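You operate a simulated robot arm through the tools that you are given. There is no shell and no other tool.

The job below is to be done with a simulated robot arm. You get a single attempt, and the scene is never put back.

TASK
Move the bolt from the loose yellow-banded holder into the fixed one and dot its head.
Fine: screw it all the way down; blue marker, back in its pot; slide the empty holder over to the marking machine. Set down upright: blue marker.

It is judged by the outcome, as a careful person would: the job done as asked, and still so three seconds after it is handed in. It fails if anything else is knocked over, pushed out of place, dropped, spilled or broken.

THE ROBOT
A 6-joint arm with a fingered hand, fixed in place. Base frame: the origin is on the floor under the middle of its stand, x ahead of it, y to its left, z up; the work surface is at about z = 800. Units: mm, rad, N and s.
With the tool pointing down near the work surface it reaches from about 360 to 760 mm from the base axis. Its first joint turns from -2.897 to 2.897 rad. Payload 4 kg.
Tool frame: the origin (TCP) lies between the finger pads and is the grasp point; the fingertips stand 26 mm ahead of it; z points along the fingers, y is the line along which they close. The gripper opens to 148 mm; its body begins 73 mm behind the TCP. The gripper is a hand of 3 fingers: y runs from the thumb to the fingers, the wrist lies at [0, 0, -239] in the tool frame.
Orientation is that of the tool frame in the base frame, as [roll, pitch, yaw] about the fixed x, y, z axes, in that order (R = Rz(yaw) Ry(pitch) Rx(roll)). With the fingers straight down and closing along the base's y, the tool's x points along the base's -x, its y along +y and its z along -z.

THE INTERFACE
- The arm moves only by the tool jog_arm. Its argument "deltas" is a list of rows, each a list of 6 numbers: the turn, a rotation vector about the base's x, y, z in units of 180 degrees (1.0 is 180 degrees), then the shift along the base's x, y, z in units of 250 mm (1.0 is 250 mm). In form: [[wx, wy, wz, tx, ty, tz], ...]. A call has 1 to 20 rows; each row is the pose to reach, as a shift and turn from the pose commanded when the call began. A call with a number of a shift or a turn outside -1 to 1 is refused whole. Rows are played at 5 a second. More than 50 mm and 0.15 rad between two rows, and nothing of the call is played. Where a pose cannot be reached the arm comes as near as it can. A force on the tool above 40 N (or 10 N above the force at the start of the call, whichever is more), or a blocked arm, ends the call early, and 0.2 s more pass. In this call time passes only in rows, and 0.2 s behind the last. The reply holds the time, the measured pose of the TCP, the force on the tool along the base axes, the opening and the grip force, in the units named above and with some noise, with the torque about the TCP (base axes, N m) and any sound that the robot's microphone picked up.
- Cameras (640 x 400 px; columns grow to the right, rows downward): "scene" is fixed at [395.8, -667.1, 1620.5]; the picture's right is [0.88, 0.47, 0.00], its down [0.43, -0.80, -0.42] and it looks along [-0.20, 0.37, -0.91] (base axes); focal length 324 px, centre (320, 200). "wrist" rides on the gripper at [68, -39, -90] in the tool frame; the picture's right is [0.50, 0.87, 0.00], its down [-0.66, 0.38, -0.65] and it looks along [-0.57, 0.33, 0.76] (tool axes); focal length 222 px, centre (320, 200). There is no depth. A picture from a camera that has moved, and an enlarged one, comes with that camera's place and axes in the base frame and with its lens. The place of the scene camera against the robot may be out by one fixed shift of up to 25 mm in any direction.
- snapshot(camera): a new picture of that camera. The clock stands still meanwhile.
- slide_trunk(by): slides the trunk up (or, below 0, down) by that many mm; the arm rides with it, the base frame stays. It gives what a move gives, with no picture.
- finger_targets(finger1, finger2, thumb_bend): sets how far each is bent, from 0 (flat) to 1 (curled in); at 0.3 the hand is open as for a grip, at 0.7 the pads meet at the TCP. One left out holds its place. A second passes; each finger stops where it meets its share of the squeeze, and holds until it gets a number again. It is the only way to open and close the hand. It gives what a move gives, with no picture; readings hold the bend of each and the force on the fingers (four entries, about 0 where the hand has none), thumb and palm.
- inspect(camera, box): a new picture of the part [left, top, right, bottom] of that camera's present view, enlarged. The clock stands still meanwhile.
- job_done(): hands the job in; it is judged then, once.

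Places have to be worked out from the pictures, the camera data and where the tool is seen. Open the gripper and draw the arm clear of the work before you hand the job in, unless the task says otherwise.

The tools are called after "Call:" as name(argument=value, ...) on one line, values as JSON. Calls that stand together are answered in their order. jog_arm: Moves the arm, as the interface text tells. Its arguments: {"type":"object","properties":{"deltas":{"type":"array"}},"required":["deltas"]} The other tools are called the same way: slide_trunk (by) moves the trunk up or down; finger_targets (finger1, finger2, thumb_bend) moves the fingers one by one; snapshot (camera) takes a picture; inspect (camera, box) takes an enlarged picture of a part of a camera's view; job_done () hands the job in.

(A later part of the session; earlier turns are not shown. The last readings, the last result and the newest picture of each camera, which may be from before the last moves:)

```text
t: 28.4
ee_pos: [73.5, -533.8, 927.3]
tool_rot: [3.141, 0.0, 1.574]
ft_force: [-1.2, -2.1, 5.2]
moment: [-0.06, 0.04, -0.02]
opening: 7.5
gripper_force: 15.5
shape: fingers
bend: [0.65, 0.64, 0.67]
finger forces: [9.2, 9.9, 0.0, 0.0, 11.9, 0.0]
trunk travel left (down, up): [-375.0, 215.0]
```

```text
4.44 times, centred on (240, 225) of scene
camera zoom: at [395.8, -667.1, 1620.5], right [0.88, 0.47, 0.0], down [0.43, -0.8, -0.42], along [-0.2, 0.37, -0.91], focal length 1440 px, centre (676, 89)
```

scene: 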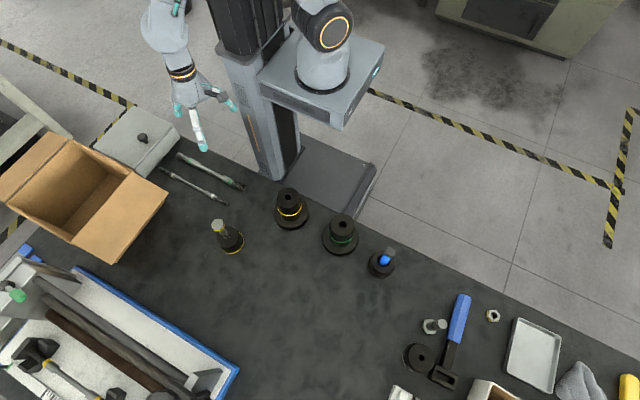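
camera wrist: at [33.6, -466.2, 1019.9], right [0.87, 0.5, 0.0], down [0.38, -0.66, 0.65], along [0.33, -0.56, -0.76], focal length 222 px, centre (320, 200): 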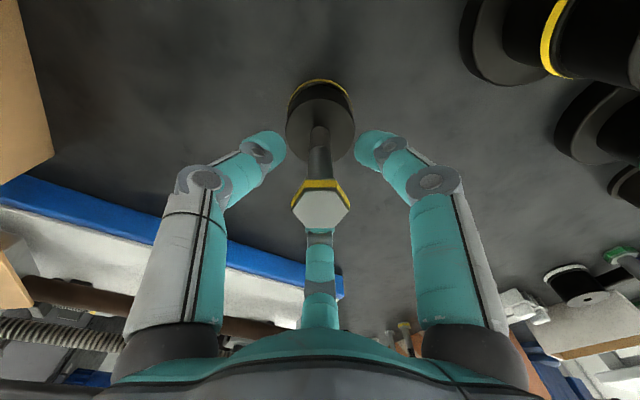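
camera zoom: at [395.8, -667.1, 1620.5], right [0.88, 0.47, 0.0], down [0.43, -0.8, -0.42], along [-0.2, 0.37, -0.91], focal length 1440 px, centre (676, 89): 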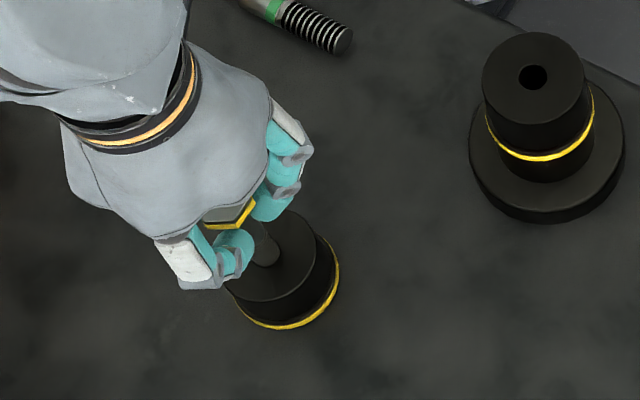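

The last row step was a bit too big; I repeat the counter-clockwise 45° turn with smaller steps.

Call:
jog_arm(deltas=[[0, 0, 0.04, 0, 0, 0], [0, 0, 0.08, 0, 0, 0], [0, 0, 0.12, 0, 0, 0], [0, 0, 0.16, 0, 0, 0], [0, 0, 0.2, 0, 0, 0], [0, 0, 0.24, 0, 0, 0]])

Call:
inspect(camera="wrist", box=[200, 60, 440, 290])

Call:
inspect(camera="scene", box=[170, 180, 310, 270])

```text
t: 29.8
ee_pos: [72.0, -534.4, 928.2]
tool_rot: [3.141, 0.0, 2.329]
ft_force: [-5.8, -1.0, 11.7]
moment: [-0.09, 0.14, -0.11]
opening: 7.9
gripper_force: 18.0
shape: fingers
bend: [0.72, 0.72, 0.67]
finger forces: [6.9, 11.9, 0.1, 0.1, 17.0, 0.0]
trunk travel left (down, up): [-375.0, 215.0]
```

```text
1.74 times, centred on (320, 175) of wrist
camera zoom: at [-2.3, -510.7, 1017.5], right [0.29, 0.96, 0.0], down [0.73, -0.22, 0.65], along [0.63, -0.19, -0.76], focal length 386 px, centre (320, 244)
```

zoom: 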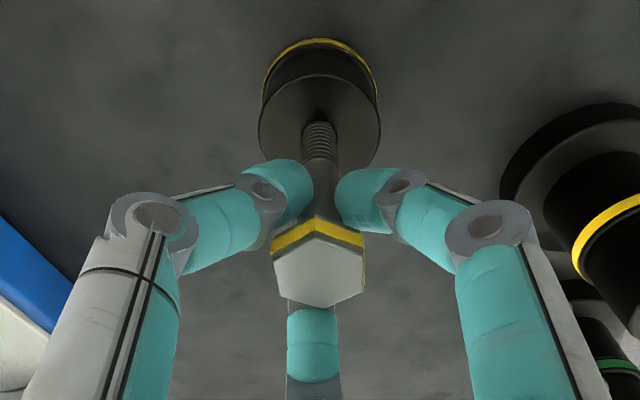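

```text
4.44 times, centred on (240, 225) of scene
camera zoom: at [395.8, -667.1, 1620.5], right [0.88, 0.47, 0.0], down [0.43, -0.8, -0.42], along [-0.2, 0.37, -0.91], focal length 1440 px, centre (676, 89)
```

zoom: 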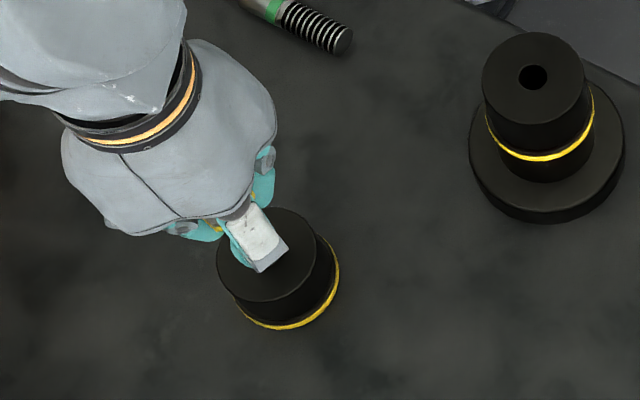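

The fingers slipped around the round shank (the hex is now turned relative to the hand). I open the hand, so I can regrip on the hex flats instead.

Call:
finger_targets(finger1=0.5, finger2=0.5, thumb_bend=0.5)

Call:
jog_arm(deltas=[[0, 0, 0, 0, 0, 0.04], [0, 0, 0, 0, 0, 0.08]])

Call:
inspect(camera="wrist", box=[220, 80, 420, 230])

```text
t: 30.8
ee_pos: [72.8, -533.9, 926.5]
tool_rot: [-3.141, -0.003, 2.326]
ft_force: [-0.5, 0.0, -0.5]
moment: [-0.01, 0.03, 0.02]
opening: 61.5
gripper_force: 0.1
shape: fingers
bend: [0.5, 0.5, 0.5]
finger forces: [0.0, 0.0, 0.1, 0.1, 0.0, 0.0]
trunk travel left (down, up): [-375.0, 215.0]
```

```text
t: 31.4
ee_pos: [72.5, -535.3, 947.1]
tool_rot: [3.141, -0.002, 2.327]
ft_force: [0.5, -0.1, 0.3]
moment: [-0.04, -0.02, -0.01]
opening: 61.6
gripper_force: 0.0
shape: fingers
bend: [0.5, 0.5, 0.5]
finger forces: [0.0, 0.0, 0.0, 0.0, 0.0, 0.0]
trunk travel left (down, up): [-375.0, 215.0]
```

```text
2.67 times, centred on (320, 155) of wrist
camera zoom: at [-1.5, -511.2, 1037.2], right [0.29, 0.96, 0.0], down [0.73, -0.22, 0.65], along [0.63, -0.19, -0.76], focal length 592 px, centre (320, 320)
```

zoom: 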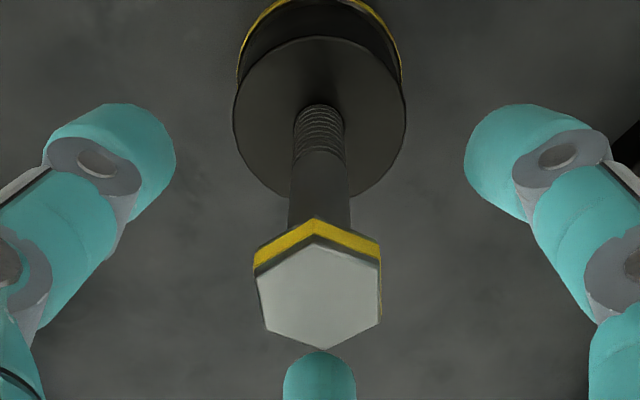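

The bolt turned about 18° (flats now at 18° mod 60) and its axis is near (74.5,-534.3). I turn the hand to yaw 108° to face the flats, shift 2 mm in x and raise the TCP to 950 so the fingertips meet the hex head itself.

Call:
jog_arm(deltas=[[0, 0, -0.035, 0.002, 0.0008, 0.003], [0, 0, -0.07, 0.004, 0.0016, 0.006], [0, 0, -0.105, 0.006, 0.0024, 0.009], [0, 0, -0.1406, 0.008, 0.0032, 0.012]])

Call:
inspect(camera="wrist", box=[220, 80, 420, 230])

```text
t: 32.4
ee_pos: [75.7, -533.7, 949.9]
tool_rot: [-3.14, -0.002, 1.884]
ft_force: [-0.3, 0.6, -0.1]
moment: [-0.01, -0.01, 0.0]
opening: 61.8
gripper_force: 0.1
shape: fingers
bend: [0.5, 0.5, 0.5]
finger forces: [0.1, 0.0, 0.0, 0.0, 0.0, 0.0]
trunk travel left (down, up): [-375.0, 215.0]
```

```text
2.67 times, centred on (320, 155) of wrist
camera zoom: at [17.2, -480.3, 1040.1], right [0.67, 0.74, 0.0], down [0.56, -0.51, 0.65], along [0.48, -0.44, -0.76], focal length 592 px, centre (320, 320)
```

zoom: 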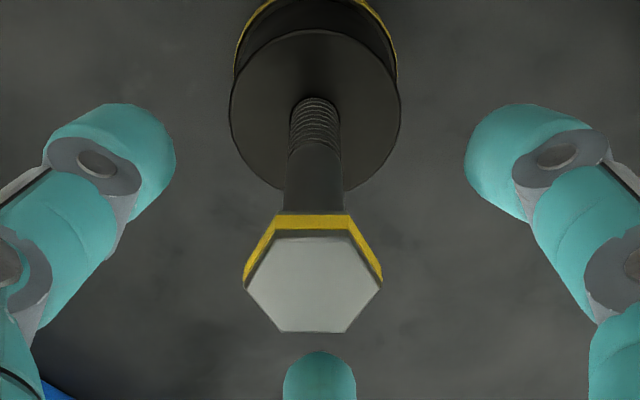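

The flats are aligned with the fingers and the head is within 1.5 mm of the axis. I correct by (-1.2,-1.0) mm and close on the head.

Call:
jog_arm(deltas=[[0, 0, 0, -0.005, -0.004, 0]])

Call:
finger_targets(finger1=0.6, finger2=0.6, thumb_bend=0.6)

Call:
inspect(camera="wrist", box=[220, 80, 420, 230])

```text
t: 32.8
ee_pos: [73.4, -534.1, 949.2]
tool_rot: [-3.141, -0.001, 1.882]
ft_force: [-0.4, -0.5, 0.0]
moment: [0.0, -0.01, -0.02]
opening: 61.8
gripper_force: 0.0
shape: fingers
bend: [0.5, 0.5, 0.5]
finger forces: [0.0, 0.0, 0.0, 0.1, 0.0, 0.0]
trunk travel left (down, up): [-375.0, 215.0]
```

```text
t: 33.8
ee_pos: [74.2, -534.2, 950.6]
tool_rot: [3.141, -0.002, 1.886]
ft_force: [0.4, -0.7, 0.5]
moment: [0.02, 0.0, 0.01]
opening: 30.0
gripper_force: 0.1
shape: fingers
bend: [0.6, 0.6, 0.6]
finger forces: [0.1, 0.1, 0.0, 0.0, 0.0, 0.1]
trunk travel left (down, up): [-375.0, 215.0]
```

```text
2.67 times, centred on (320, 155) of wrist
camera zoom: at [15.8, -481.3, 1040.0], right [0.67, 0.74, 0.0], down [0.56, -0.51, 0.65], along [0.49, -0.44, -0.76], focal length 592 px, centre (320, 320)
```

zoom: 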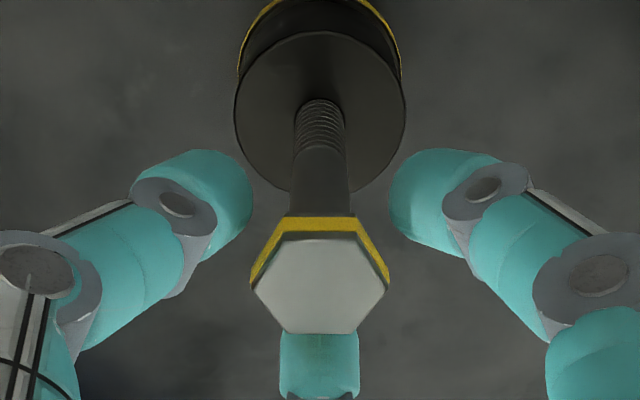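

The head is well centred; fingers at 30 mm opening are just short of touching. I check the height of the fingertips relative to the head from the scene camera.

Call:
inspect(camera="scene", box=[190, 195, 270, 250])

```text
7.27 times, centred on (230, 222) of scene
camera zoom: at [395.8, -667.1, 1620.5], right [0.88, 0.47, 0.0], down [0.43, -0.8, -0.42], along [-0.2, 0.37, -0.91], focal length 2356 px, centre (974, 36)
```

zoom: 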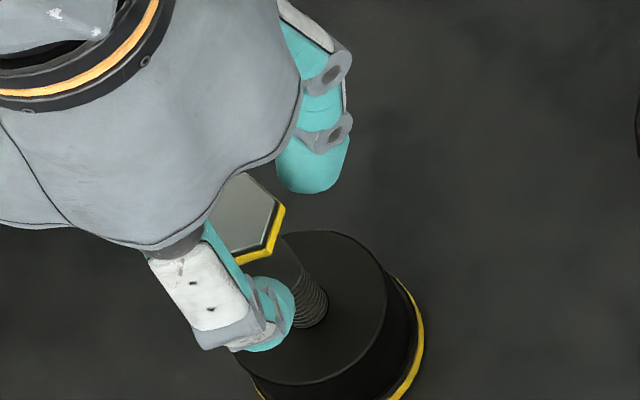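

I raise the hand 8 mm, so the fingertips level with the hex head, and close to feel for contact.

Call:
jog_arm(deltas=[[0, 0, 0, 0, 0, 0.032]])

Call:
finger_targets(finger1=0.64, finger2=0.64, thumb_bend=0.64)

Call:
inspect(camera="wrist", box=[220, 80, 420, 230])

```text
t: 34.1
ee_pos: [75.2, -533.9, 958.0]
tool_rot: [-3.139, 0.0, 1.882]
ft_force: [0.7, 0.2, 0.1]
moment: [-0.01, -0.01, 0.01]
opening: 30.1
gripper_force: 0.1
shape: fingers
bend: [0.6, 0.6, 0.6]
finger forces: [0.0, 0.0, 0.1, 0.0, 0.0, 0.0]
trunk travel left (down, up): [-375.0, 215.0]
```

```text
t: 35.1
ee_pos: [74.7, -534.7, 958.8]
tool_rot: [-3.14, -0.002, 1.884]
ft_force: [0.4, -0.9, -0.1]
moment: [-0.01, -0.01, 0.02]
opening: 19.6
gripper_force: 1.2
shape: fingers
bend: [0.63, 0.63, 0.64]
finger forces: [0.4, 0.9, 0.0, 0.0, 0.8, 0.0]
trunk travel left (down, up): [-375.0, 215.0]
```

```text
2.67 times, centred on (320, 155) of wrist
camera zoom: at [15.9, -481.4, 1048.0], right [0.67, 0.74, 0.0], down [0.56, -0.51, 0.65], along [0.49, -0.44, -0.76], focal length 592 px, centre (320, 320)
```

zoom: 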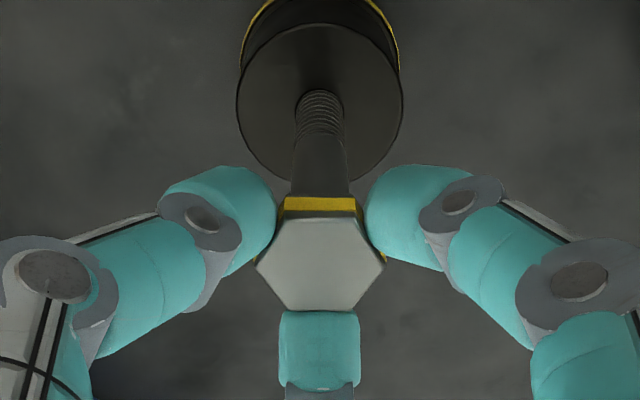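

All three fingertips now touch the hex flats evenly. I tighten the grip and then turn counter-clockwise with a test of about 100°.

Call:
finger_targets(finger1=0.75, finger2=0.75, thumb_bend=0.75)

Call:
inspect(camera="wrist", box=[220, 80, 420, 230])

```text
t: 36.1
ee_pos: [73.3, -534.3, 958.1]
tool_rot: [3.139, -0.001, 1.885]
ft_force: [-1.6, -1.6, -0.3]
moment: [0.0, 0.0, 0.03]
opening: 16.2
gripper_force: 15.6
shape: fingers
bend: [0.64, 0.63, 0.67]
finger forces: [9.5, 9.7, 0.1, 0.1, 12.3, 0.1]
trunk travel left (down, up): [-375.0, 215.0]
```

```text
2.67 times, centred on (320, 155) of wrist
camera zoom: at [15.8, -481.5, 1047.8], right [0.67, 0.74, 0.0], down [0.56, -0.51, 0.65], along [0.49, -0.44, -0.76], focal length 592 px, centre (320, 320)
```

zoom: 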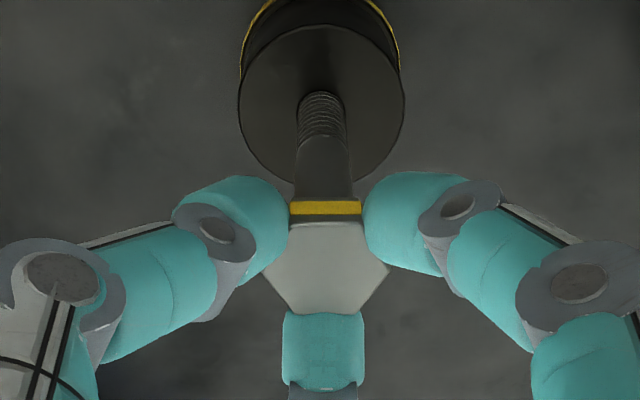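

The thumb pushes a bit harder than the two fingers, but the hex is held on three flats. I turn counter-clockwise 97° and watch the readings.

Call:
jog_arm(deltas=[[0, 0, 0.045, 0, 0, 0], [0, 0, 0.09, 0, 0, 0], [0, 0, 0.135, 0, 0, 0], [0, 0, 0.18, 0, 0, 0], [0, 0, 0.225, 0, 0, 0], [0, 0, 0.27, 0, 0, 0], [0, 0, 0.315, 0, 0, 0], [0, 0, 0.36, 0, 0, 0], [0, 0, 0.405, 0, 0, 0], [0, 0, 0.45, 0, 0, 0], [0, 0, 0.495, 0, 0, 0], [0, 0, 0.54, 0, 0, 0]])

Call:
inspect(camera="wrist", box=[220, 80, 420, 230])

Call:
inspect(camera="scene", box=[170, 180, 310, 270])

```text
t: 38.8
ee_pos: [74.9, -535.1, 957.6]
tool_rot: [-3.139, -0.002, -2.698]
ft_force: [4.5, 1.3, 9.7]
moment: [0.13, -0.18, -0.1]
opening: 15.9
gripper_force: 18.2
shape: fingers
bend: [0.64, 0.61, 0.68]
finger forces: [9.1, 13.9, 0.0, 0.0, 13.8, 0.0]
trunk travel left (down, up): [-375.0, 215.0]
```

```text
2.67 times, centred on (320, 155) of wrist
camera zoom: at [29.7, -597.0, 1048.4], right [-0.82, 0.57, 0.0], down [0.43, 0.62, 0.65], along [0.37, 0.54, -0.76], focal length 592 px, centre (320, 320)
```

zoom: 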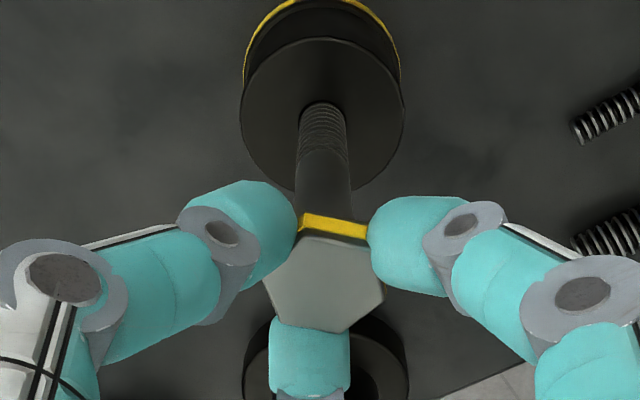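

```text
4.44 times, centred on (240, 225) of scene
camera zoom: at [395.8, -667.1, 1620.5], right [0.88, 0.47, 0.0], down [0.43, -0.8, -0.42], along [-0.2, 0.37, -0.91], focal length 1440 px, centre (676, 89)
```

zoom: 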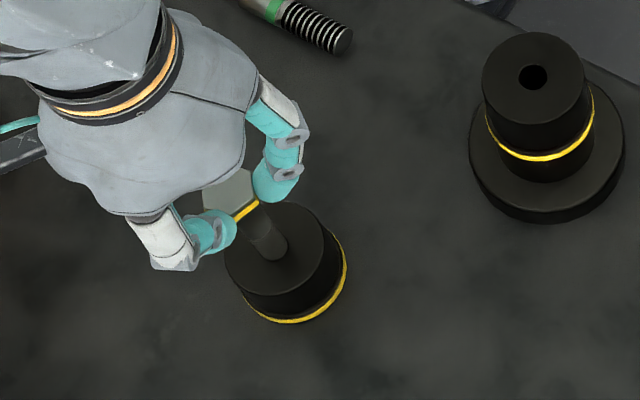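

The hand turned 97° and the hex followed with only slight slip; there is now an upward push of ~10 N, which suggests the bolt is rising. The holder shifted a few mm due to an off-centre grip. I release to measure the bolt's height and position.

Call:
finger_targets(finger1=0.52, finger2=0.52, thumb_bend=0.52)

Call:
inspect(camera="wrist", box=[220, 80, 420, 230])

Call:
inspect(camera="scene", box=[170, 180, 310, 270])

```text
t: 39.8
ee_pos: [73.9, -534.2, 958.2]
tool_rot: [3.142, -0.003, -2.703]
ft_force: [0.6, -0.2, 1.1]
moment: [-0.04, 0.01, -0.02]
opening: 55.1
gripper_force: 0.0
shape: fingers
bend: [0.52, 0.52, 0.52]
finger forces: [0.1, 0.0, 0.1, 0.0, 0.0, 0.1]
trunk travel left (down, up): [-375.0, 215.0]
```

```text
2.67 times, centred on (320, 155) of wrist
camera zoom: at [29.3, -597.5, 1047.7], right [-0.82, 0.57, 0.0], down [0.43, 0.62, 0.65], along [0.37, 0.54, -0.76], focal length 592 px, centre (320, 320)
```

zoom: 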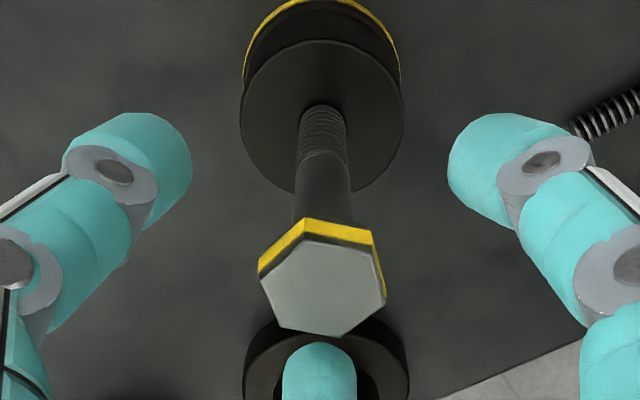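

```text
4.44 times, centred on (240, 225) of scene
camera zoom: at [395.8, -667.1, 1620.5], right [0.88, 0.47, 0.0], down [0.43, -0.8, -0.42], along [-0.2, 0.37, -0.91], focal length 1440 px, centre (676, 89)
```

zoom: 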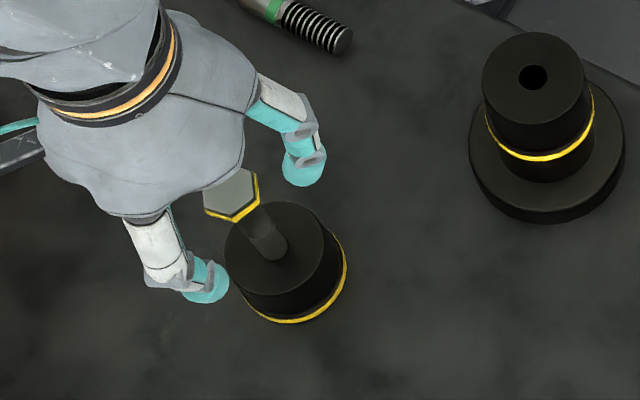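

The bolt turned about 86° and rose roughly 5 mm, so it has a coarse lead (~20 mm/turn) and counter-clockwise is the right way to unscrew. I rotate the open hand back to yaw 74.5°, recentre on the axis (≈75.5,-529.3) and raise to follow the head.

Call:
jog_arm(deltas=[[0, 0, -0.0428, 0.0025, 0.01, 0.012], [0, 0, -0.0855, 0.005, 0.02, 0.024], [0, 0, -0.1283, 0.005, 0.02, 0.024], [0, 0, -0.171, 0.005, 0.02, 0.024], [0, 0, -0.2138, 0.005, 0.02, 0.024], [0, 0, -0.2566, 0.005, 0.02, 0.024], [0, 0, -0.2993, 0.005, 0.02, 0.024], [0, 0, -0.3421, 0.005, 0.02, 0.024], [0, 0, -0.3849, 0.005, 0.02, 0.024], [0, 0, -0.4276, 0.005, 0.02, 0.024], [0, 0, -0.4704, 0.005, 0.02, 0.024], [0, 0, -0.5131, 0.005, 0.02, 0.024], [0, 0, -0.5559, 0.005, 0.02, 0.024], [0, 0, -0.5987, 0.005, 0.02, 0.024], [0, 0, -0.6414, 0.005, 0.02, 0.024], [0, 0, -0.6842, 0.005, 0.02, 0.024], [0, 0, -0.727, 0.005, 0.02, 0.024]])

Call:
inspect(camera="wrist", box=[220, 80, 420, 230])

```text
t: 43.4
ee_pos: [76.0, -528.9, 964.1]
tool_rot: [3.141, -0.001, 1.295]
ft_force: [-0.2, -0.9, 0.3]
moment: [0.05, -0.03, 0.02]
opening: 55.1
gripper_force: 0.0
shape: fingers
bend: [0.52, 0.52, 0.52]
finger forces: [0.0, 0.0, 0.0, 0.0, 0.0, 0.0]
trunk travel left (down, up): [-375.0, 215.0]
```

```text
2.67 times, centred on (320, 155) of wrist
camera zoom: at [55.9, -452.9, 1053.5], right [0.97, 0.24, 0.0], down [0.18, -0.73, 0.65], along [0.16, -0.63, -0.76], focal length 592 px, centre (320, 320)
```

zoom: 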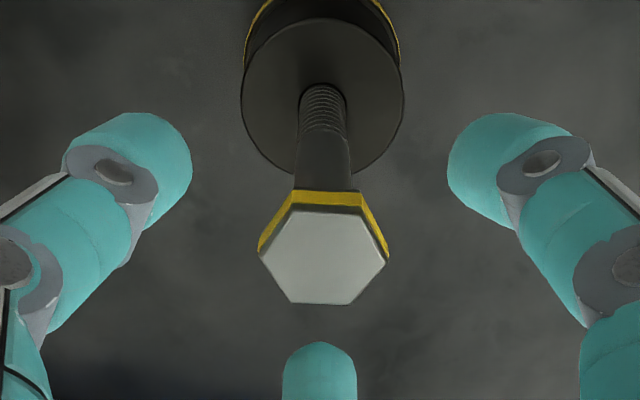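

Hex and holder agree: axis ≈ (75.7,-527), head top ≈ 942. I shift 2 mm in +y, trim the yaw by -2.5°, and close with the thumb held at a fixed position to keep the grip centred.

Call:
jog_arm(deltas=[[0, 0, -0.013, 0, 0.008, -0.003]])

Call:
finger_targets(finger1=0.63, finger2=0.63, thumb_bend=0.63)

Call:
finger_targets(finger1=0.75, finger2=0.75, thumb_bend=0.66)

Call:
inspect(camera="wrist", box=[220, 80, 420, 230])

```text
t: 43.8
ee_pos: [74.3, -528.6, 964.0]
tool_rot: [3.14, -0.001, 1.254]
ft_force: [-0.6, 0.4, -0.1]
moment: [0.01, -0.01, -0.01]
opening: 54.9
gripper_force: 0.1
shape: fingers
bend: [0.52, 0.52, 0.52]
finger forces: [0.0, 0.0, 0.0, 0.0, 0.1, 0.1]
trunk travel left (down, up): [-375.0, 215.0]
```

```text
t: 44.8
ee_pos: [75.0, -526.8, 963.2]
tool_rot: [3.141, -0.003, 1.257]
ft_force: [0.4, -1.0, 0.3]
moment: [-0.02, 0.0, 0.03]
opening: 20.7
gripper_force: 0.5
shape: fingers
bend: [0.63, 0.62, 0.63]
finger forces: [0.1, 0.9, 0.1, 0.0, 0.0, 0.0]
trunk travel left (down, up): [-375.0, 215.0]
```

```text
t: 45.8
ee_pos: [75.6, -528.6, 962.9]
tool_rot: [-3.141, -0.003, 1.256]
ft_force: [1.3, 0.2, -0.5]
moment: [-0.04, 0.02, -0.02]
opening: 15.6
gripper_force: 10.7
shape: fingers
bend: [0.65, 0.63, 0.64]
finger forces: [8.0, 8.5, 0.0, 0.0, 4.9, 0.0]
trunk travel left (down, up): [-375.0, 215.0]
```

```text
2.67 times, centred on (320, 155) of wrist
camera zoom: at [59.0, -450.4, 1052.8], right [0.98, 0.21, 0.0], down [0.16, -0.74, 0.65], along [0.14, -0.64, -0.76], focal length 592 px, centre (320, 320)
```

zoom: 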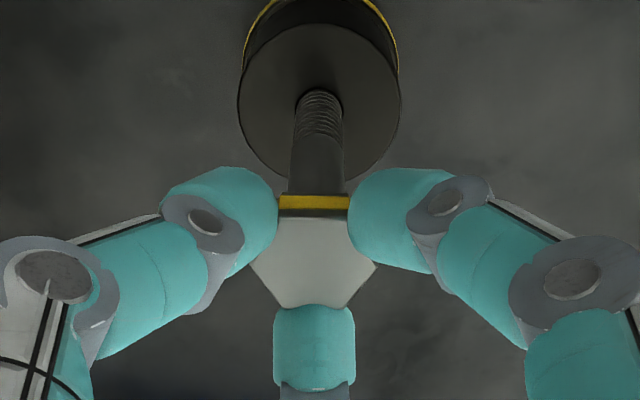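

Grip is centred. I bring up the thumb force slightly and turn counter-clockwise about 149° while rising 8.3 mm (20 mm/turn).

Call:
finger_targets(thumb_bend=0.69)

Call:
jog_arm(deltas=[[0, 0, 0.046, 0, 0, 0.00184], [0, 0, 0.092, 0, 0, 0.00368], [0, 0, 0.138, 0, 0, 0.00552], [0, 0, 0.184, 0, 0, 0.00736], [0, 0, 0.23, 0, 0, 0.0092], [0, 0, 0.276, 0, 0, 0.01104], [0, 0, 0.322, 0, 0, 0.01288], [0, 0, 0.368, 0, 0, 0.01472], [0, 0, 0.414, 0, 0, 0.01656], [0, 0, 0.46, 0, 0, 0.0184], [0, 0, 0.506, 0, 0, 0.02024], [0, 0, 0.552, 0, 0, 0.02208], [0, 0, 0.598, 0, 0, 0.02392], [0, 0, 0.644, 0, 0, 0.02576], [0, 0, 0.69, 0, 0, 0.0276], [0, 0, 0.736, 0, 0, 0.02944], [0, 0, 0.782, 0, 0, 0.03128], [0, 0, 0.828, 0, 0, 0.03312]])

Call:
inspect(camera="wrist", box=[220, 80, 420, 230])

Call:
inspect(camera="scene", box=[170, 180, 310, 270])

```text
t: 46.8
ee_pos: [75.5, -527.5, 963.7]
tool_rot: [-3.14, -0.004, 1.257]
ft_force: [1.2, 0.0, -2.6]
moment: [0.0, -0.02, -0.01]
opening: 15.5
gripper_force: 12.7
shape: fingers
bend: [0.64, 0.63, 0.65]
finger forces: [8.4, 9.7, 0.0, 0.0, 6.7, 0.1]
trunk travel left (down, up): [-375.0, 215.0]
```

```text
t: 50.5
ee_pos: [74.7, -526.9, 971.3]
tool_rot: [3.142, -0.001, -2.421]
ft_force: [-0.4, 0.2, -9.7]
moment: [-0.05, 0.0, 0.03]
opening: 15.7
gripper_force: 11.5
shape: fingers
bend: [0.64, 0.63, 0.65]
finger forces: [7.7, 8.4, 0.1, 0.1, 6.7, 0.0]
trunk travel left (down, up): [-375.0, 215.0]
```

```text
2.67 times, centred on (320, 155) of wrist
camera zoom: at [50.0, -600.5, 1060.8], right [-0.95, 0.32, 0.0], down [0.24, 0.72, 0.65], along [0.21, 0.62, -0.76], focal length 592 px, centre (320, 320)
```

zoom: 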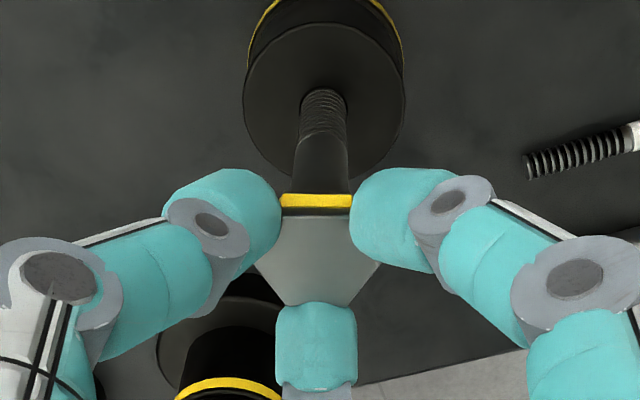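

```text
4.44 times, centred on (240, 225) of scene
camera zoom: at [395.8, -667.1, 1620.5], right [0.88, 0.47, 0.0], down [0.43, -0.8, -0.42], along [-0.2, 0.37, -0.91], focal length 1440 px, centre (676, 89)
```

zoom: 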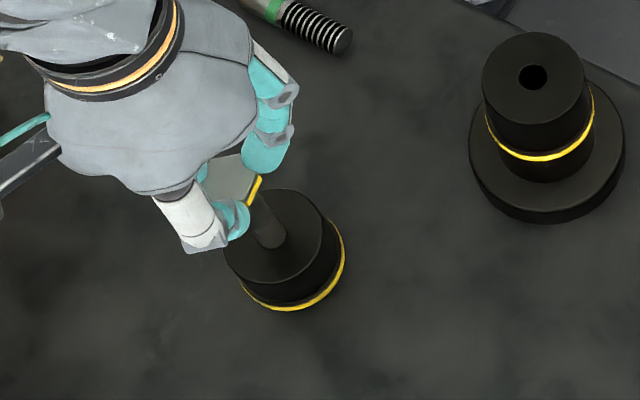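

The load is -9.7 N again: the holder got lifted instead of unscrewing, so the lead is smaller than I estimated. I zoom in to inspect the thread at the holder's top.

Call:
inspect(camera="wrist", box=[290, 90, 350, 160])

Call:
inspect(camera="scene", box=[210, 205, 260, 245])

```text
5.71 times, centred on (320, 125) of wrist
camera zoom: at [50.0, -600.5, 1060.8], right [-0.95, 0.32, 0.0], down [0.24, 0.72, 0.65], along [0.21, 0.62, -0.76], focal length 1269 px, centre (320, 629)
```

zoom: 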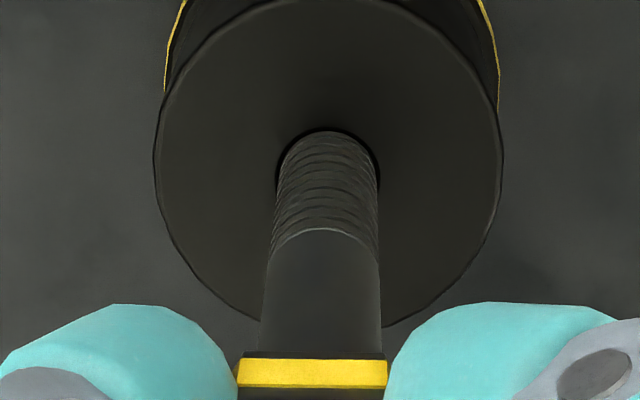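

```text
10.00 times, centred on (235, 225) of scene
camera zoom: at [395.8, -667.1, 1620.5], right [0.88, 0.47, 0.0], down [0.43, -0.8, -0.42], along [-0.2, 0.37, -0.91], focal length 3239 px, centre (1170, -50)
```

zoom: 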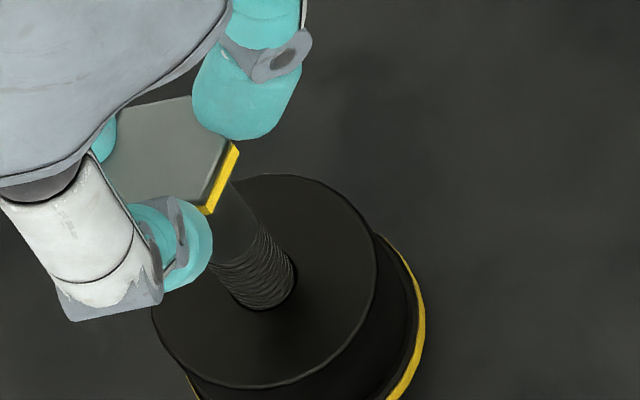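

Around 9 thread lines are exposed over ~35 mm, so the pitch is probably about 4 mm. I set the holder back on the table first, watching the load.

Call:
jog_arm(deltas=[[0, 0, 0, 0, 0, -0.014], [0, 0, 0, 0, 0, -0.026]])

Call:
jog_arm(deltas=[[0, 0, 0, 0, 0, -0.004], [0, 0, 0, 0, 0, -0.007]])

```text
t: 51.1
ee_pos: [74.5, -528.2, 964.5]
tool_rot: [-3.141, -0.003, -2.424]
ft_force: [0.2, 0.3, -10.3]
moment: [-0.02, -0.02, 0.0]
opening: 15.3
gripper_force: 11.3
shape: fingers
bend: [0.64, 0.63, 0.65]
finger forces: [7.8, 8.4, 0.0, 0.1, 6.7, 0.0]
trunk travel left (down, up): [-375.0, 215.0]
```

```text
t: 51.8
ee_pos: [75.6, -526.6, 963.8]
tool_rot: [3.141, -0.001, -2.426]
ft_force: [-1.1, 0.6, -4.7]
moment: [-0.01, 0.03, 0.03]
opening: 15.6
gripper_force: 11.5
shape: fingers
bend: [0.64, 0.63, 0.65]
finger forces: [8.7, 8.8, 0.0, 0.0, 6.6, 0.0]
trunk travel left (down, up): [-375.0, 215.0]
```

Nearly resting again. I lower another 1.5 mm for a slight downward push.

Call:
jog_arm(deltas=[[0, 0, 0, 0, 0, -0.003], [0, 0, 0, 0, 0, -0.006]])

```text
t: 52.4
ee_pos: [74.4, -527.0, 962.0]
tool_rot: [-3.141, -0.002, -2.427]
ft_force: [-2.3, 1.6, 4.8]
moment: [0.03, 0.07, 0.0]
opening: 15.3
gripper_force: 13.3
shape: fingers
bend: [0.64, 0.63, 0.66]
finger forces: [10.2, 10.2, 0.1, 0.0, 6.9, 0.0]
trunk travel left (down, up): [-375.0, 215.0]
```

Now pressing with ~5 N. Before continuing I want to know the wrist's turning range, so I release, raise clear of the head and test turning further in free space.

Call:
finger_targets(finger1=0.5, finger2=0.5, thumb_bend=0.5)

Call:
jog_arm(deltas=[[0, 0, 0, 0, 0, 0.1], [0, 0, 0, 0, 0, 0.2]])

Call:
jog_arm(deltas=[[0, 0, 0.045, 0, 0, 0], [0, 0, 0.09, 0, 0, 0], [0, 0, 0.135, 0, 0, 0], [0, 0, 0.18, 0, 0, 0], [0, 0, 0.225, 0, 0, 0], [0, 0, 0.27, 0, 0, 0], [0, 0, 0.315, 0, 0, 0], [0, 0, 0.36, 0, 0, 0]])

```text
t: 53.4
ee_pos: [75.8, -527.6, 962.0]
tool_rot: [-3.141, -0.001, -2.426]
ft_force: [0.1, 0.1, 0.0]
moment: [-0.02, -0.02, 0.03]
opening: 61.6
gripper_force: 0.1
shape: fingers
bend: [0.5, 0.5, 0.5]
finger forces: [0.0, 0.1, 0.0, 0.0, 0.0, 0.0]
trunk travel left (down, up): [-375.0, 215.0]
```

```text
t: 54.0
ee_pos: [75.2, -528.9, 1011.7]
tool_rot: [3.141, -0.001, -2.426]
ft_force: [-0.3, -0.3, 0.3]
moment: [0.0, 0.01, -0.02]
opening: 61.6
gripper_force: 0.0
shape: fingers
bend: [0.5, 0.5, 0.5]
finger forces: [0.0, 0.1, 0.0, 0.0, 0.1, 0.0]
trunk travel left (down, up): [-375.0, 215.0]
```

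```text
t: 55.8
ee_pos: [75.4, -527.2, 1011.9]
tool_rot: [-3.141, -0.002, -1.293]
ft_force: [-0.6, -0.6, -0.1]
moment: [0.0, 0.02, 0.02]
opening: 61.6
gripper_force: 0.0
shape: fingers
bend: [0.5, 0.5, 0.5]
finger forces: [0.0, 0.0, 0.0, 0.1, 0.1, 0.1]
trunk travel left (down, up): [-375.0, 215.0]
```

Still in range at yaw 286°. I test a bit further.

Call:
jog_arm(deltas=[[0, 0, 0.045, 0, 0, 0], [0, 0, 0.09, 0, 0, 0], [0, 0, 0.135, 0, 0, 0], [0, 0, 0.18, 0, 0, 0], [0, 0, 0.225, 0, 0, 0], [0, 0, 0.27, 0, 0, 0], [0, 0, 0.315, 0, 0, 0], [0, 0, 0.36, 0, 0, 0]])

```text
t: 57.5
ee_pos: [75.1, -528.6, 1011.6]
tool_rot: [-3.141, -0.002, -0.16]
ft_force: [0.7, -0.4, 0.1]
moment: [0.01, 0.01, 0.01]
opening: 61.5
gripper_force: 0.1
shape: fingers
bend: [0.5, 0.5, 0.5]
finger forces: [0.0, 0.0, 0.1, 0.0, 0.0, 0.0]
trunk travel left (down, up): [-375.0, 215.0]
```

No limit yet at 351°. I keep going to find it.

Call:
jog_arm(deltas=[[0, 0, 0.045, 0, 0, 0], [0, 0, 0.09, 0, 0, 0], [0, 0, 0.135, 0, 0, 0], [0, 0, 0.18, 0, 0, 0], [0, 0, 0.225, 0, 0, 0], [0, 0, 0.27, 0, 0, 0], [0, 0, 0.315, 0, 0, 0], [0, 0, 0.36, 0, 0, 0], [0, 0, 0.405, 0, 0, 0], [0, 0, 0.45, 0, 0, 0], [0, 0, 0.495, 0, 0, 0], [0, 0, 0.54, 0, 0, 0], [0, 0, 0.585, 0, 0, 0], [0, 0, 0.63, 0, 0, 0], [0, 0, 0.675, 0, 0, 0], [0, 0, 0.72, 0, 0, 0]])

```text
t: 61.0
ee_pos: [236.8, -591.2, 1043.2]
tool_rot: [3.122, -0.023, 1.456]
ft_force: [1.1, -0.7, -0.2]
moment: [0.02, 0.0, 0.01]
opening: 62.0
gripper_force: 0.1
shape: fingers
bend: [0.5, 0.5, 0.5]
finger forces: [0.0, 0.0, 0.0, 0.1, 0.0, 0.0]
out of reach, approached as far as the arm can: row 5, 6, 7, 8, 9, 10, 11, 12, 13, 14, 15, 16
trunk travel left (down, up): [-375.0, 215.0]
```

The upper limit is near yaw ≈ 385° at this place (lower near ≈45°), giving ~330° strokes. The arm drifted to (237,-591); I check where it is before going back.

Call:
snapshot(camera="scene")

Call:
jog_arm(deltas=[[0, 0, -0.02, -0.04, 0.016, 0]])

```text
taken
```

scene: 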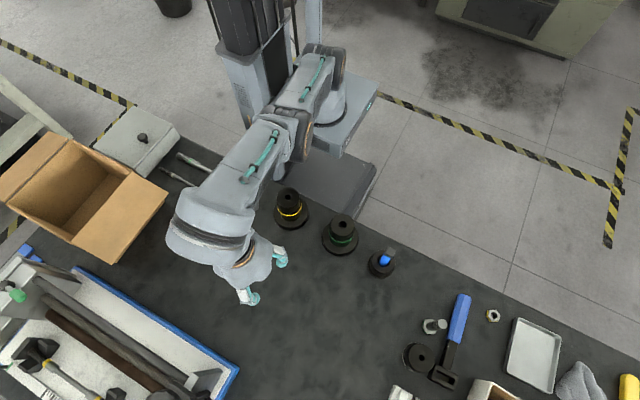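

```text
t: 61.4
ee_pos: [228.7, -592.8, 1044.6]
tool_rot: [3.123, -0.021, 1.393]
ft_force: [0.2, 0.2, -0.5]
moment: [0.02, 0.03, 0.03]
opening: 62.0
gripper_force: 0.1
shape: fingers
bend: [0.5, 0.5, 0.5]
finger forces: [0.0, 0.0, 0.0, 0.1, 0.0, 0.0]
out of reach, approached as far as the arm can: row 1
trunk travel left (down, up): [-375.0, 215.0]
```

The wrist is at its limit; I unwind it by turning back while moving over the bolt again at a safe height.

Call:
jog_arm(deltas=[[0, 0, -0.045, 0, 0, 0], [0, 0, -0.09, 0, 0, 0], [0, 0, -0.135, 0, 0, 0], [0, 0, -0.18, 0, 0, 0], [0, 0, -0.225, 0, 0, 0], [0, 0, -0.27, 0, 0, 0], [0, 0, -0.315, -0.05, 0.02, 0], [0, 0, -0.36, -0.1, 0.04, 0], [0, 0, -0.405, -0.15, 0.06, 0], [0, 0, -0.45, -0.2, 0.08, 0], [0, 0, -0.495, -0.25, 0.1, 0], [0, 0, -0.54, -0.3, 0.12, 0], [0, 0, -0.585, -0.35, 0.14, 0], [0, 0, -0.63, -0.4, 0.16, 0], [0, 0, -0.675, -0.45, 0.18, 0], [0, 0, -0.72, -0.5, 0.2, 0], [0, 0, -0.765, -0.55, 0.22, 0], [0, 0, -0.81, -0.6, 0.24, 0], [0, 0, -0.855, -0.612, 0.26, -0.06], [0, 0, -0.9, -0.612, 0.26, -0.13]])

```text
t: 65.5
ee_pos: [80.9, -614.3, 1050.5]
tool_rot: [3.124, 0.002, -1.437]
ft_force: [0.2, -0.3, -0.2]
moment: [-0.01, 0.01, -0.01]
opening: 61.8
gripper_force: 0.0
shape: fingers
bend: [0.5, 0.5, 0.5]
finger forces: [0.1, 0.1, 0.0, 0.0, 0.1, 0.0]
out of reach, approached as far as the arm can: row 4, 5, 6, 7, 8, 9, 10, 11, 12, 13, 14, 15, 16, 17, 18, 19, 20
trunk travel left (down, up): [-375.0, 215.0]
```

The arm is still reported as not fully reaching; I look at its posture.

Call:
snapshot(camera="scene")

Call:
jog_arm(deltas=[[0, 0, -0.04, 0, 0.03, 0], [0, 0, -0.08, 0, 0.06, 0], [0, 0, -0.12, 0, 0.09, 0]])

```text
taken
```

scene: 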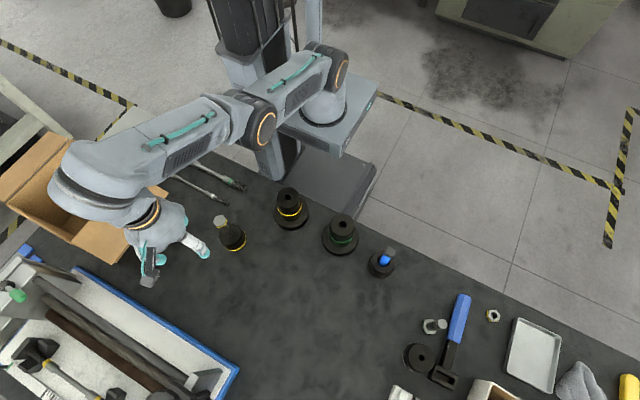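

```text
t: 66.3
ee_pos: [81.7, -613.0, 1056.2]
tool_rot: [3.118, -0.017, -1.814]
ft_force: [0.5, 0.1, -0.6]
moment: [-0.03, 0.01, 0.02]
opening: 62.0
gripper_force: 0.0
shape: fingers
bend: [0.5, 0.5, 0.5]
finger forces: [0.0, 0.0, 0.0, 0.1, 0.1, 0.0]
out of reach, approached as far as the arm can: row 1, 2, 3
trunk travel left (down, up): [-375.0, 215.0]
```

The yaw follows but the hand does not move in y; perhaps it is at a height limit for this posture. I try moving straight down a little (hand is at z≈1056, nothing below it but the table).

Call:
jog_arm(deltas=[[0, 0, 0, 0, 0, -0.06], [0, 0, 0, 0, 0, -0.12], [0, 0, 0, 0, 0, -0.18]])

Call:
snapshot(camera="wrist")

```text
t: 67.2
ee_pos: [82.5, -616.8, 1043.2]
tool_rot: [3.113, 0.003, -1.812]
ft_force: [0.7, -0.9, 0.7]
moment: [0.01, 0.06, 0.01]
opening: 61.9
gripper_force: 0.0
shape: fingers
bend: [0.5, 0.5, 0.5]
finger forces: [0.0, 0.0, 0.0, 0.0, 0.0, 0.0]
out of reach, approached as far as the arm can: row 1, 2, 3
trunk travel left (down, up): [-375.0, 215.0]
```

```text
taken
camera wrist: at [106.3, -691.0, 1131.9], right [-0.96, -0.28, 0.02], down [-0.19, 0.72, 0.67], along [-0.2, 0.64, -0.74], focal length 222 px, centre (320, 200)
```

wrist: 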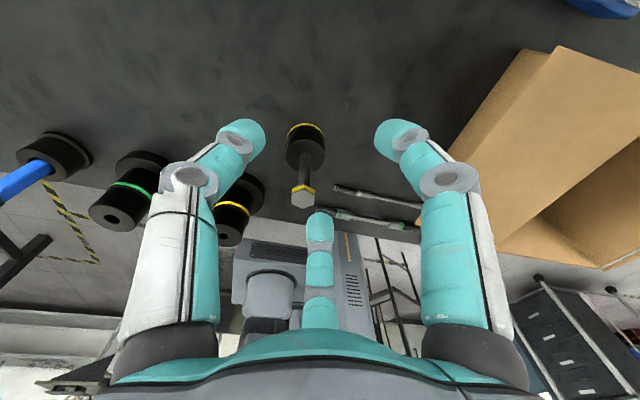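

The arm is held by some joint limit. I look at its posture in the scene view more closely.

Call:
inspect(camera="scene", box=[20, 0, 400, 290])

```text
1.38 times, centred on (210, 145) of scene
camera zoom: at [395.8, -667.1, 1620.5], right [0.88, 0.47, 0.0], down [0.43, -0.8, -0.42], along [-0.2, 0.37, -0.91], focal length 447 px, centre (472, 276)
```

zoom: 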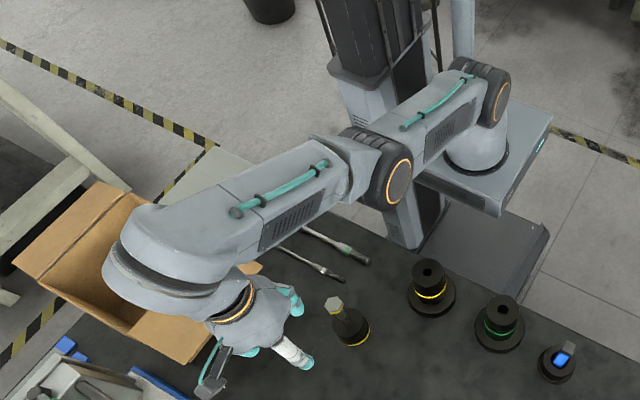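

I test which directions are free: first a small move outward (-y).

Call:
jog_arm(deltas=[[0, 0, 0, 0, -0.05, 0], [0, 0, 0, 0, -0.1, 0]])

Call:
jog_arm(deltas=[[0, 0, 0, 0.05, 0, 0], [0, 0, 0, 0.1, 0, 0]])

```text
t: 67.8
ee_pos: [67.6, -631.5, 1036.1]
tool_rot: [3.117, -0.027, -1.808]
ft_force: [0.8, -0.8, 0.0]
moment: [-0.01, 0.02, -0.03]
opening: 61.8
gripper_force: 0.1
shape: fingers
bend: [0.5, 0.5, 0.5]
finger forces: [0.0, 0.0, 0.1, 0.0, 0.0, 0.0]
out of reach, approached as far as the arm can: row 1, 2
trunk travel left (down, up): [-375.0, 215.0]
```

```text
t: 68.3
ee_pos: [93.5, -630.0, 1035.0]
tool_rot: [3.12, -0.026, -1.806]
ft_force: [-0.3, -0.2, 0.0]
moment: [-0.01, -0.02, 0.0]
opening: 62.0
gripper_force: 0.1
shape: fingers
bend: [0.5, 0.5, 0.5]
finger forces: [0.0, 0.0, 0.0, 0.0, 0.1, 0.0]
trunk travel left (down, up): [-375.0, 215.0]
```

That move succeeded. Now I straighten the tilt and try turning the yaw toward the middle of its normal range, at this clear spot.

Call:
jog_arm(deltas=[[0.0065, -0.0086, 0, 0, 0, 0]])

Call:
jog_arm(deltas=[[0, 0, -0.045, 0, 0, 0], [0, 0, -0.09, 0, 0, 0], [0, 0, -0.135, 0, 0, 0], [0, 0, -0.18, 0, 0, 0], [0, 0, -0.225, 0, 0, 0], [0, 0, -0.27, 0, 0, 0], [0, 0, -0.315, 0, 0, 0], [0, 0, -0.36, 0, 0, 0]])

```text
t: 68.8
ee_pos: [92.8, -630.7, 1034.4]
tool_rot: [3.12, -0.027, -1.81]
ft_force: [-0.6, -0.2, -0.7]
moment: [0.01, -0.03, 0.0]
opening: 61.7
gripper_force: 0.1
shape: fingers
bend: [0.5, 0.5, 0.5]
finger forces: [0.0, 0.1, 0.1, 0.0, 0.0, 0.0]
trunk travel left (down, up): [-375.0, 215.0]
```

```text
t: 70.5
ee_pos: [73.5, -636.0, 1025.4]
tool_rot: [-3.123, -0.013, -2.935]
ft_force: [-0.3, -0.1, -0.9]
moment: [0.0, -0.03, -0.03]
opening: 62.1
gripper_force: 0.1
shape: fingers
bend: [0.5, 0.5, 0.5]
finger forces: [0.0, 0.0, 0.1, 0.1, 0.0, 0.0]
out of reach, approached as far as the arm can: row 1, 2, 3, 4, 5, 6, 7, 8
trunk travel left (down, up): [-375.0, 215.0]
```

Yaw is free again, but a small outward tilt (~0.02 rad) remains, as if a wrist-bend joint is at its limit. I look closely at the arm's posture to understand it.

Call:
inspect(camera="scene", box=[40, 10, 400, 280])

Call:
snapshot(camera="wrist")

```text
1.48 times, centred on (220, 145) of scene
camera zoom: at [395.8, -667.1, 1620.5], right [0.88, 0.47, 0.0], down [0.43, -0.8, -0.42], along [-0.2, 0.37, -0.91], focal length 480 px, centre (468, 282)
```

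zoom: 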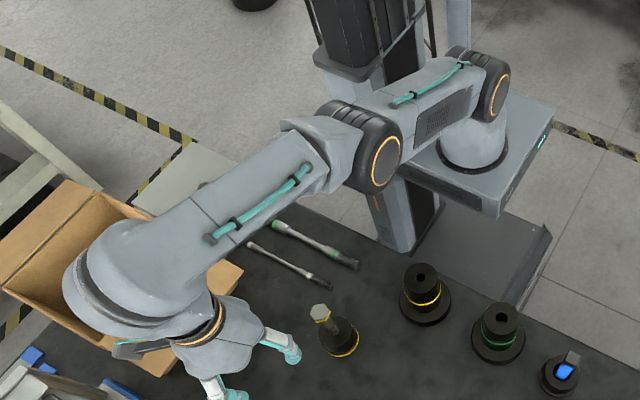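

```text
taken
camera wrist: at [15.7, -685.4, 1116.6], right [-0.67, 0.75, -0.01], down [0.57, 0.52, 0.64], along [0.48, 0.42, -0.77], focal length 222 px, centre (320, 200)
```

wrist: 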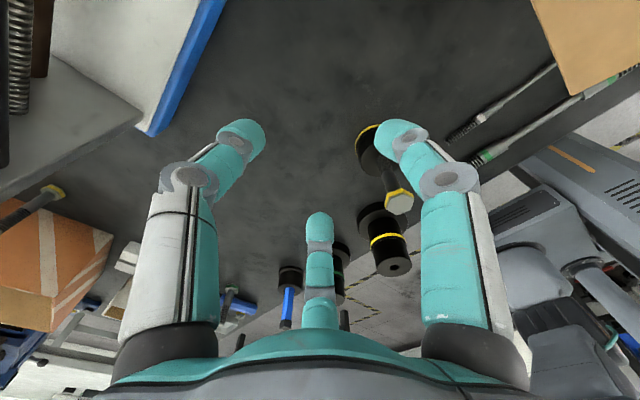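

From the geometry, the shoulder is at z≈908 and the wrist is ~730 mm away in every stuck pose - the arm is simply straightened out at the elbow and stuck there. I command a strong inward move at constant height (all clear below z≈995) and hold it to let the elbow bend.

Call:
jog_arm(deltas=[[0, 0, 0, 0, 0.16, 0], [0, 0, 0, 0, 0.32, 0], [0, 0, 0, 0, 0.48, 0], [0, 0, 0, 0, 0.6, 0], [0, 0, 0, 0, 0.6, 0], [0, 0, 0, 0, 0.6, 0], [0, 0, 0, 0, 0.6, 0], [0, 0, 0, 0, 0.6, 0]])

Call:
snapshot(camera="scene")

```text
t: 72.3
ee_pos: [73.0, -486.0, 1025.0]
tool_rot: [3.14, 0.005, -2.943]
ft_force: [0.0, 0.4, -0.1]
moment: [-0.03, -0.01, 0.02]
opening: 61.8
gripper_force: 0.0
shape: fingers
bend: [0.5, 0.5, 0.5]
finger forces: [0.1, 0.2, 0.1, 0.0, 0.1, 0.1]
trunk travel left (down, up): [-375.0, 215.0]
```

```text
taken
```

scene: 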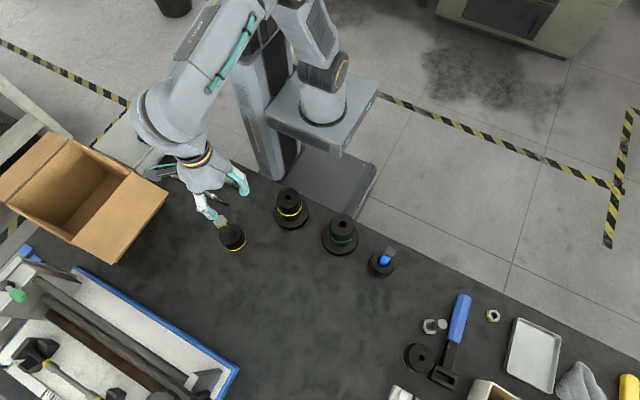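

The elbow is bent up again and the pose is fully reached: (73,-486,1025), level. I now stay within yaw 60°–375°. I move back over the bolt with yaw 101°, which should face the hex flats.

Call:
jog_arm(deltas=[[0, 0, -0.042, 0.001, -0.014, 0], [0, 0, -0.084, 0.002, -0.028, 0], [0, 0, -0.126, 0.003, -0.042, 0], [0, 0, -0.168, 0.004, -0.056, 0], [0, 0, -0.21, 0.005, -0.07, 0], [0, 0, -0.252, 0.006, -0.084, 0], [0, 0, -0.294, 0.007, -0.098, 0], [0, 0, -0.336, 0.008, -0.112, 0], [0, 0, -0.378, 0.009, -0.126, 0], [0, 0, -0.42, 0.01, -0.14, -0.03], [0, 0, -0.462, 0.01, -0.154, -0.06], [0, 0, -0.502, 0.01, -0.164, -0.1]])

Call:
inspect(camera="wrist", box=[220, 50, 420, 200])

```text
t: 75.0
ee_pos: [76.0, -526.4, 999.4]
tool_rot: [-3.139, 0.006, 1.763]
ft_force: [0.0, 0.5, 0.1]
moment: [0.0, 0.0, -0.03]
opening: 61.9
gripper_force: 0.1
shape: fingers
bend: [0.5, 0.5, 0.5]
finger forces: [0.0, 0.0, 0.0, 0.0, 0.0, 0.0]
trunk travel left (down, up): [-375.0, 215.0]
```

```text
2.67 times, centred on (320, 125) of wrist
camera zoom: at [24.4, -466.9, 1089.4], right [0.76, 0.66, 0.0], down [0.5, -0.57, 0.66], along [0.43, -0.5, -0.75], focal length 592 px, centre (320, 400)
```

zoom: 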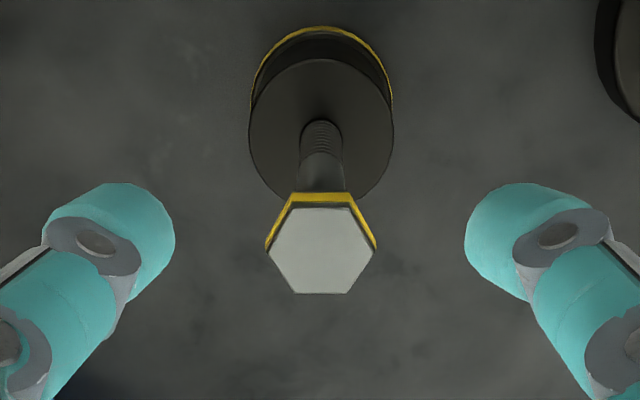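

The flats face the fingers; using the holder base (z≈802) and top I get the axis at ≈(72.8,-523.2), so I shift (-3,+4) mm and descend to grip the head at z≈963.

Call:
jog_arm(deltas=[[0, 0, 0, -0.006, 0.008, 0], [0, 0, 0, -0.012, 0.016, -0.04], [0, 0, 0, -0.012, 0.016, -0.1], [0, 0, 0, -0.012, 0.016, -0.145]])

Call:
inspect(camera="wrist", box=[220, 80, 420, 230])

```text
t: 76.0
ee_pos: [73.9, -522.5, 962.8]
tool_rot: [-3.14, 0.005, 1.766]
ft_force: [0.3, -0.2, 0.4]
moment: [-0.01, -0.01, -0.02]
opening: 61.9
gripper_force: 0.0
shape: fingers
bend: [0.5, 0.5, 0.5]
finger forces: [0.0, 0.0, 0.0, 0.0, 0.1, 0.0]
trunk travel left (down, up): [-375.0, 215.0]
```

```text
2.67 times, centred on (320, 155) of wrist
camera zoom: at [21.7, -462.7, 1052.3], right [0.75, 0.66, 0.0], down [0.5, -0.57, 0.66], along [0.43, -0.5, -0.75], focal length 592 px, centre (320, 320)
```

zoom: 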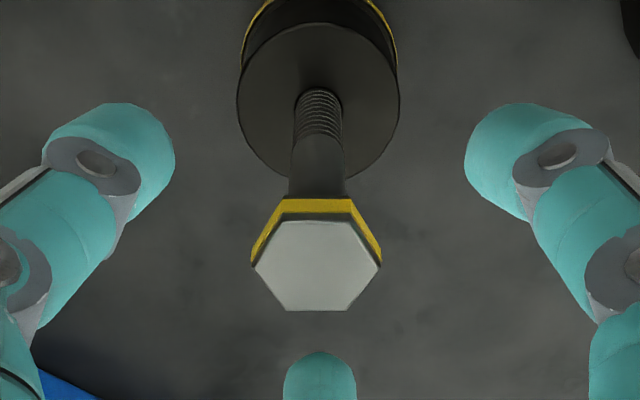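

Well aligned and centred, head top ≈ 941.5. I close gently first, then squeeze.

Call:
finger_targets(finger1=0.63, finger2=0.63, thumb_bend=0.63)

Call:
finger_targets(finger1=0.75, finger2=0.75, thumb_bend=0.7)

```text
t: 77.0
ee_pos: [72.2, -522.2, 963.3]
tool_rot: [3.14, 0.004, 1.764]
ft_force: [0.8, -1.3, -0.7]
moment: [-0.01, -0.02, -0.01]
opening: 20.9
gripper_force: 0.5
shape: fingers
bend: [0.63, 0.62, 0.63]
finger forces: [0.2, 0.6, 0.0, 0.0, 0.0, 0.0]
trunk travel left (down, up): [-375.0, 215.0]
```

```text
t: 78.0
ee_pos: [73.1, -523.4, 962.3]
tool_rot: [3.14, 0.003, 1.764]
ft_force: [-0.1, -0.4, -2.3]
moment: [-0.04, 0.03, 0.01]
opening: 15.2
gripper_force: 12.7
shape: fingers
bend: [0.64, 0.63, 0.65]
finger forces: [8.2, 9.1, 0.1, 0.0, 8.8, 0.1]
trunk travel left (down, up): [-375.0, 215.0]
```

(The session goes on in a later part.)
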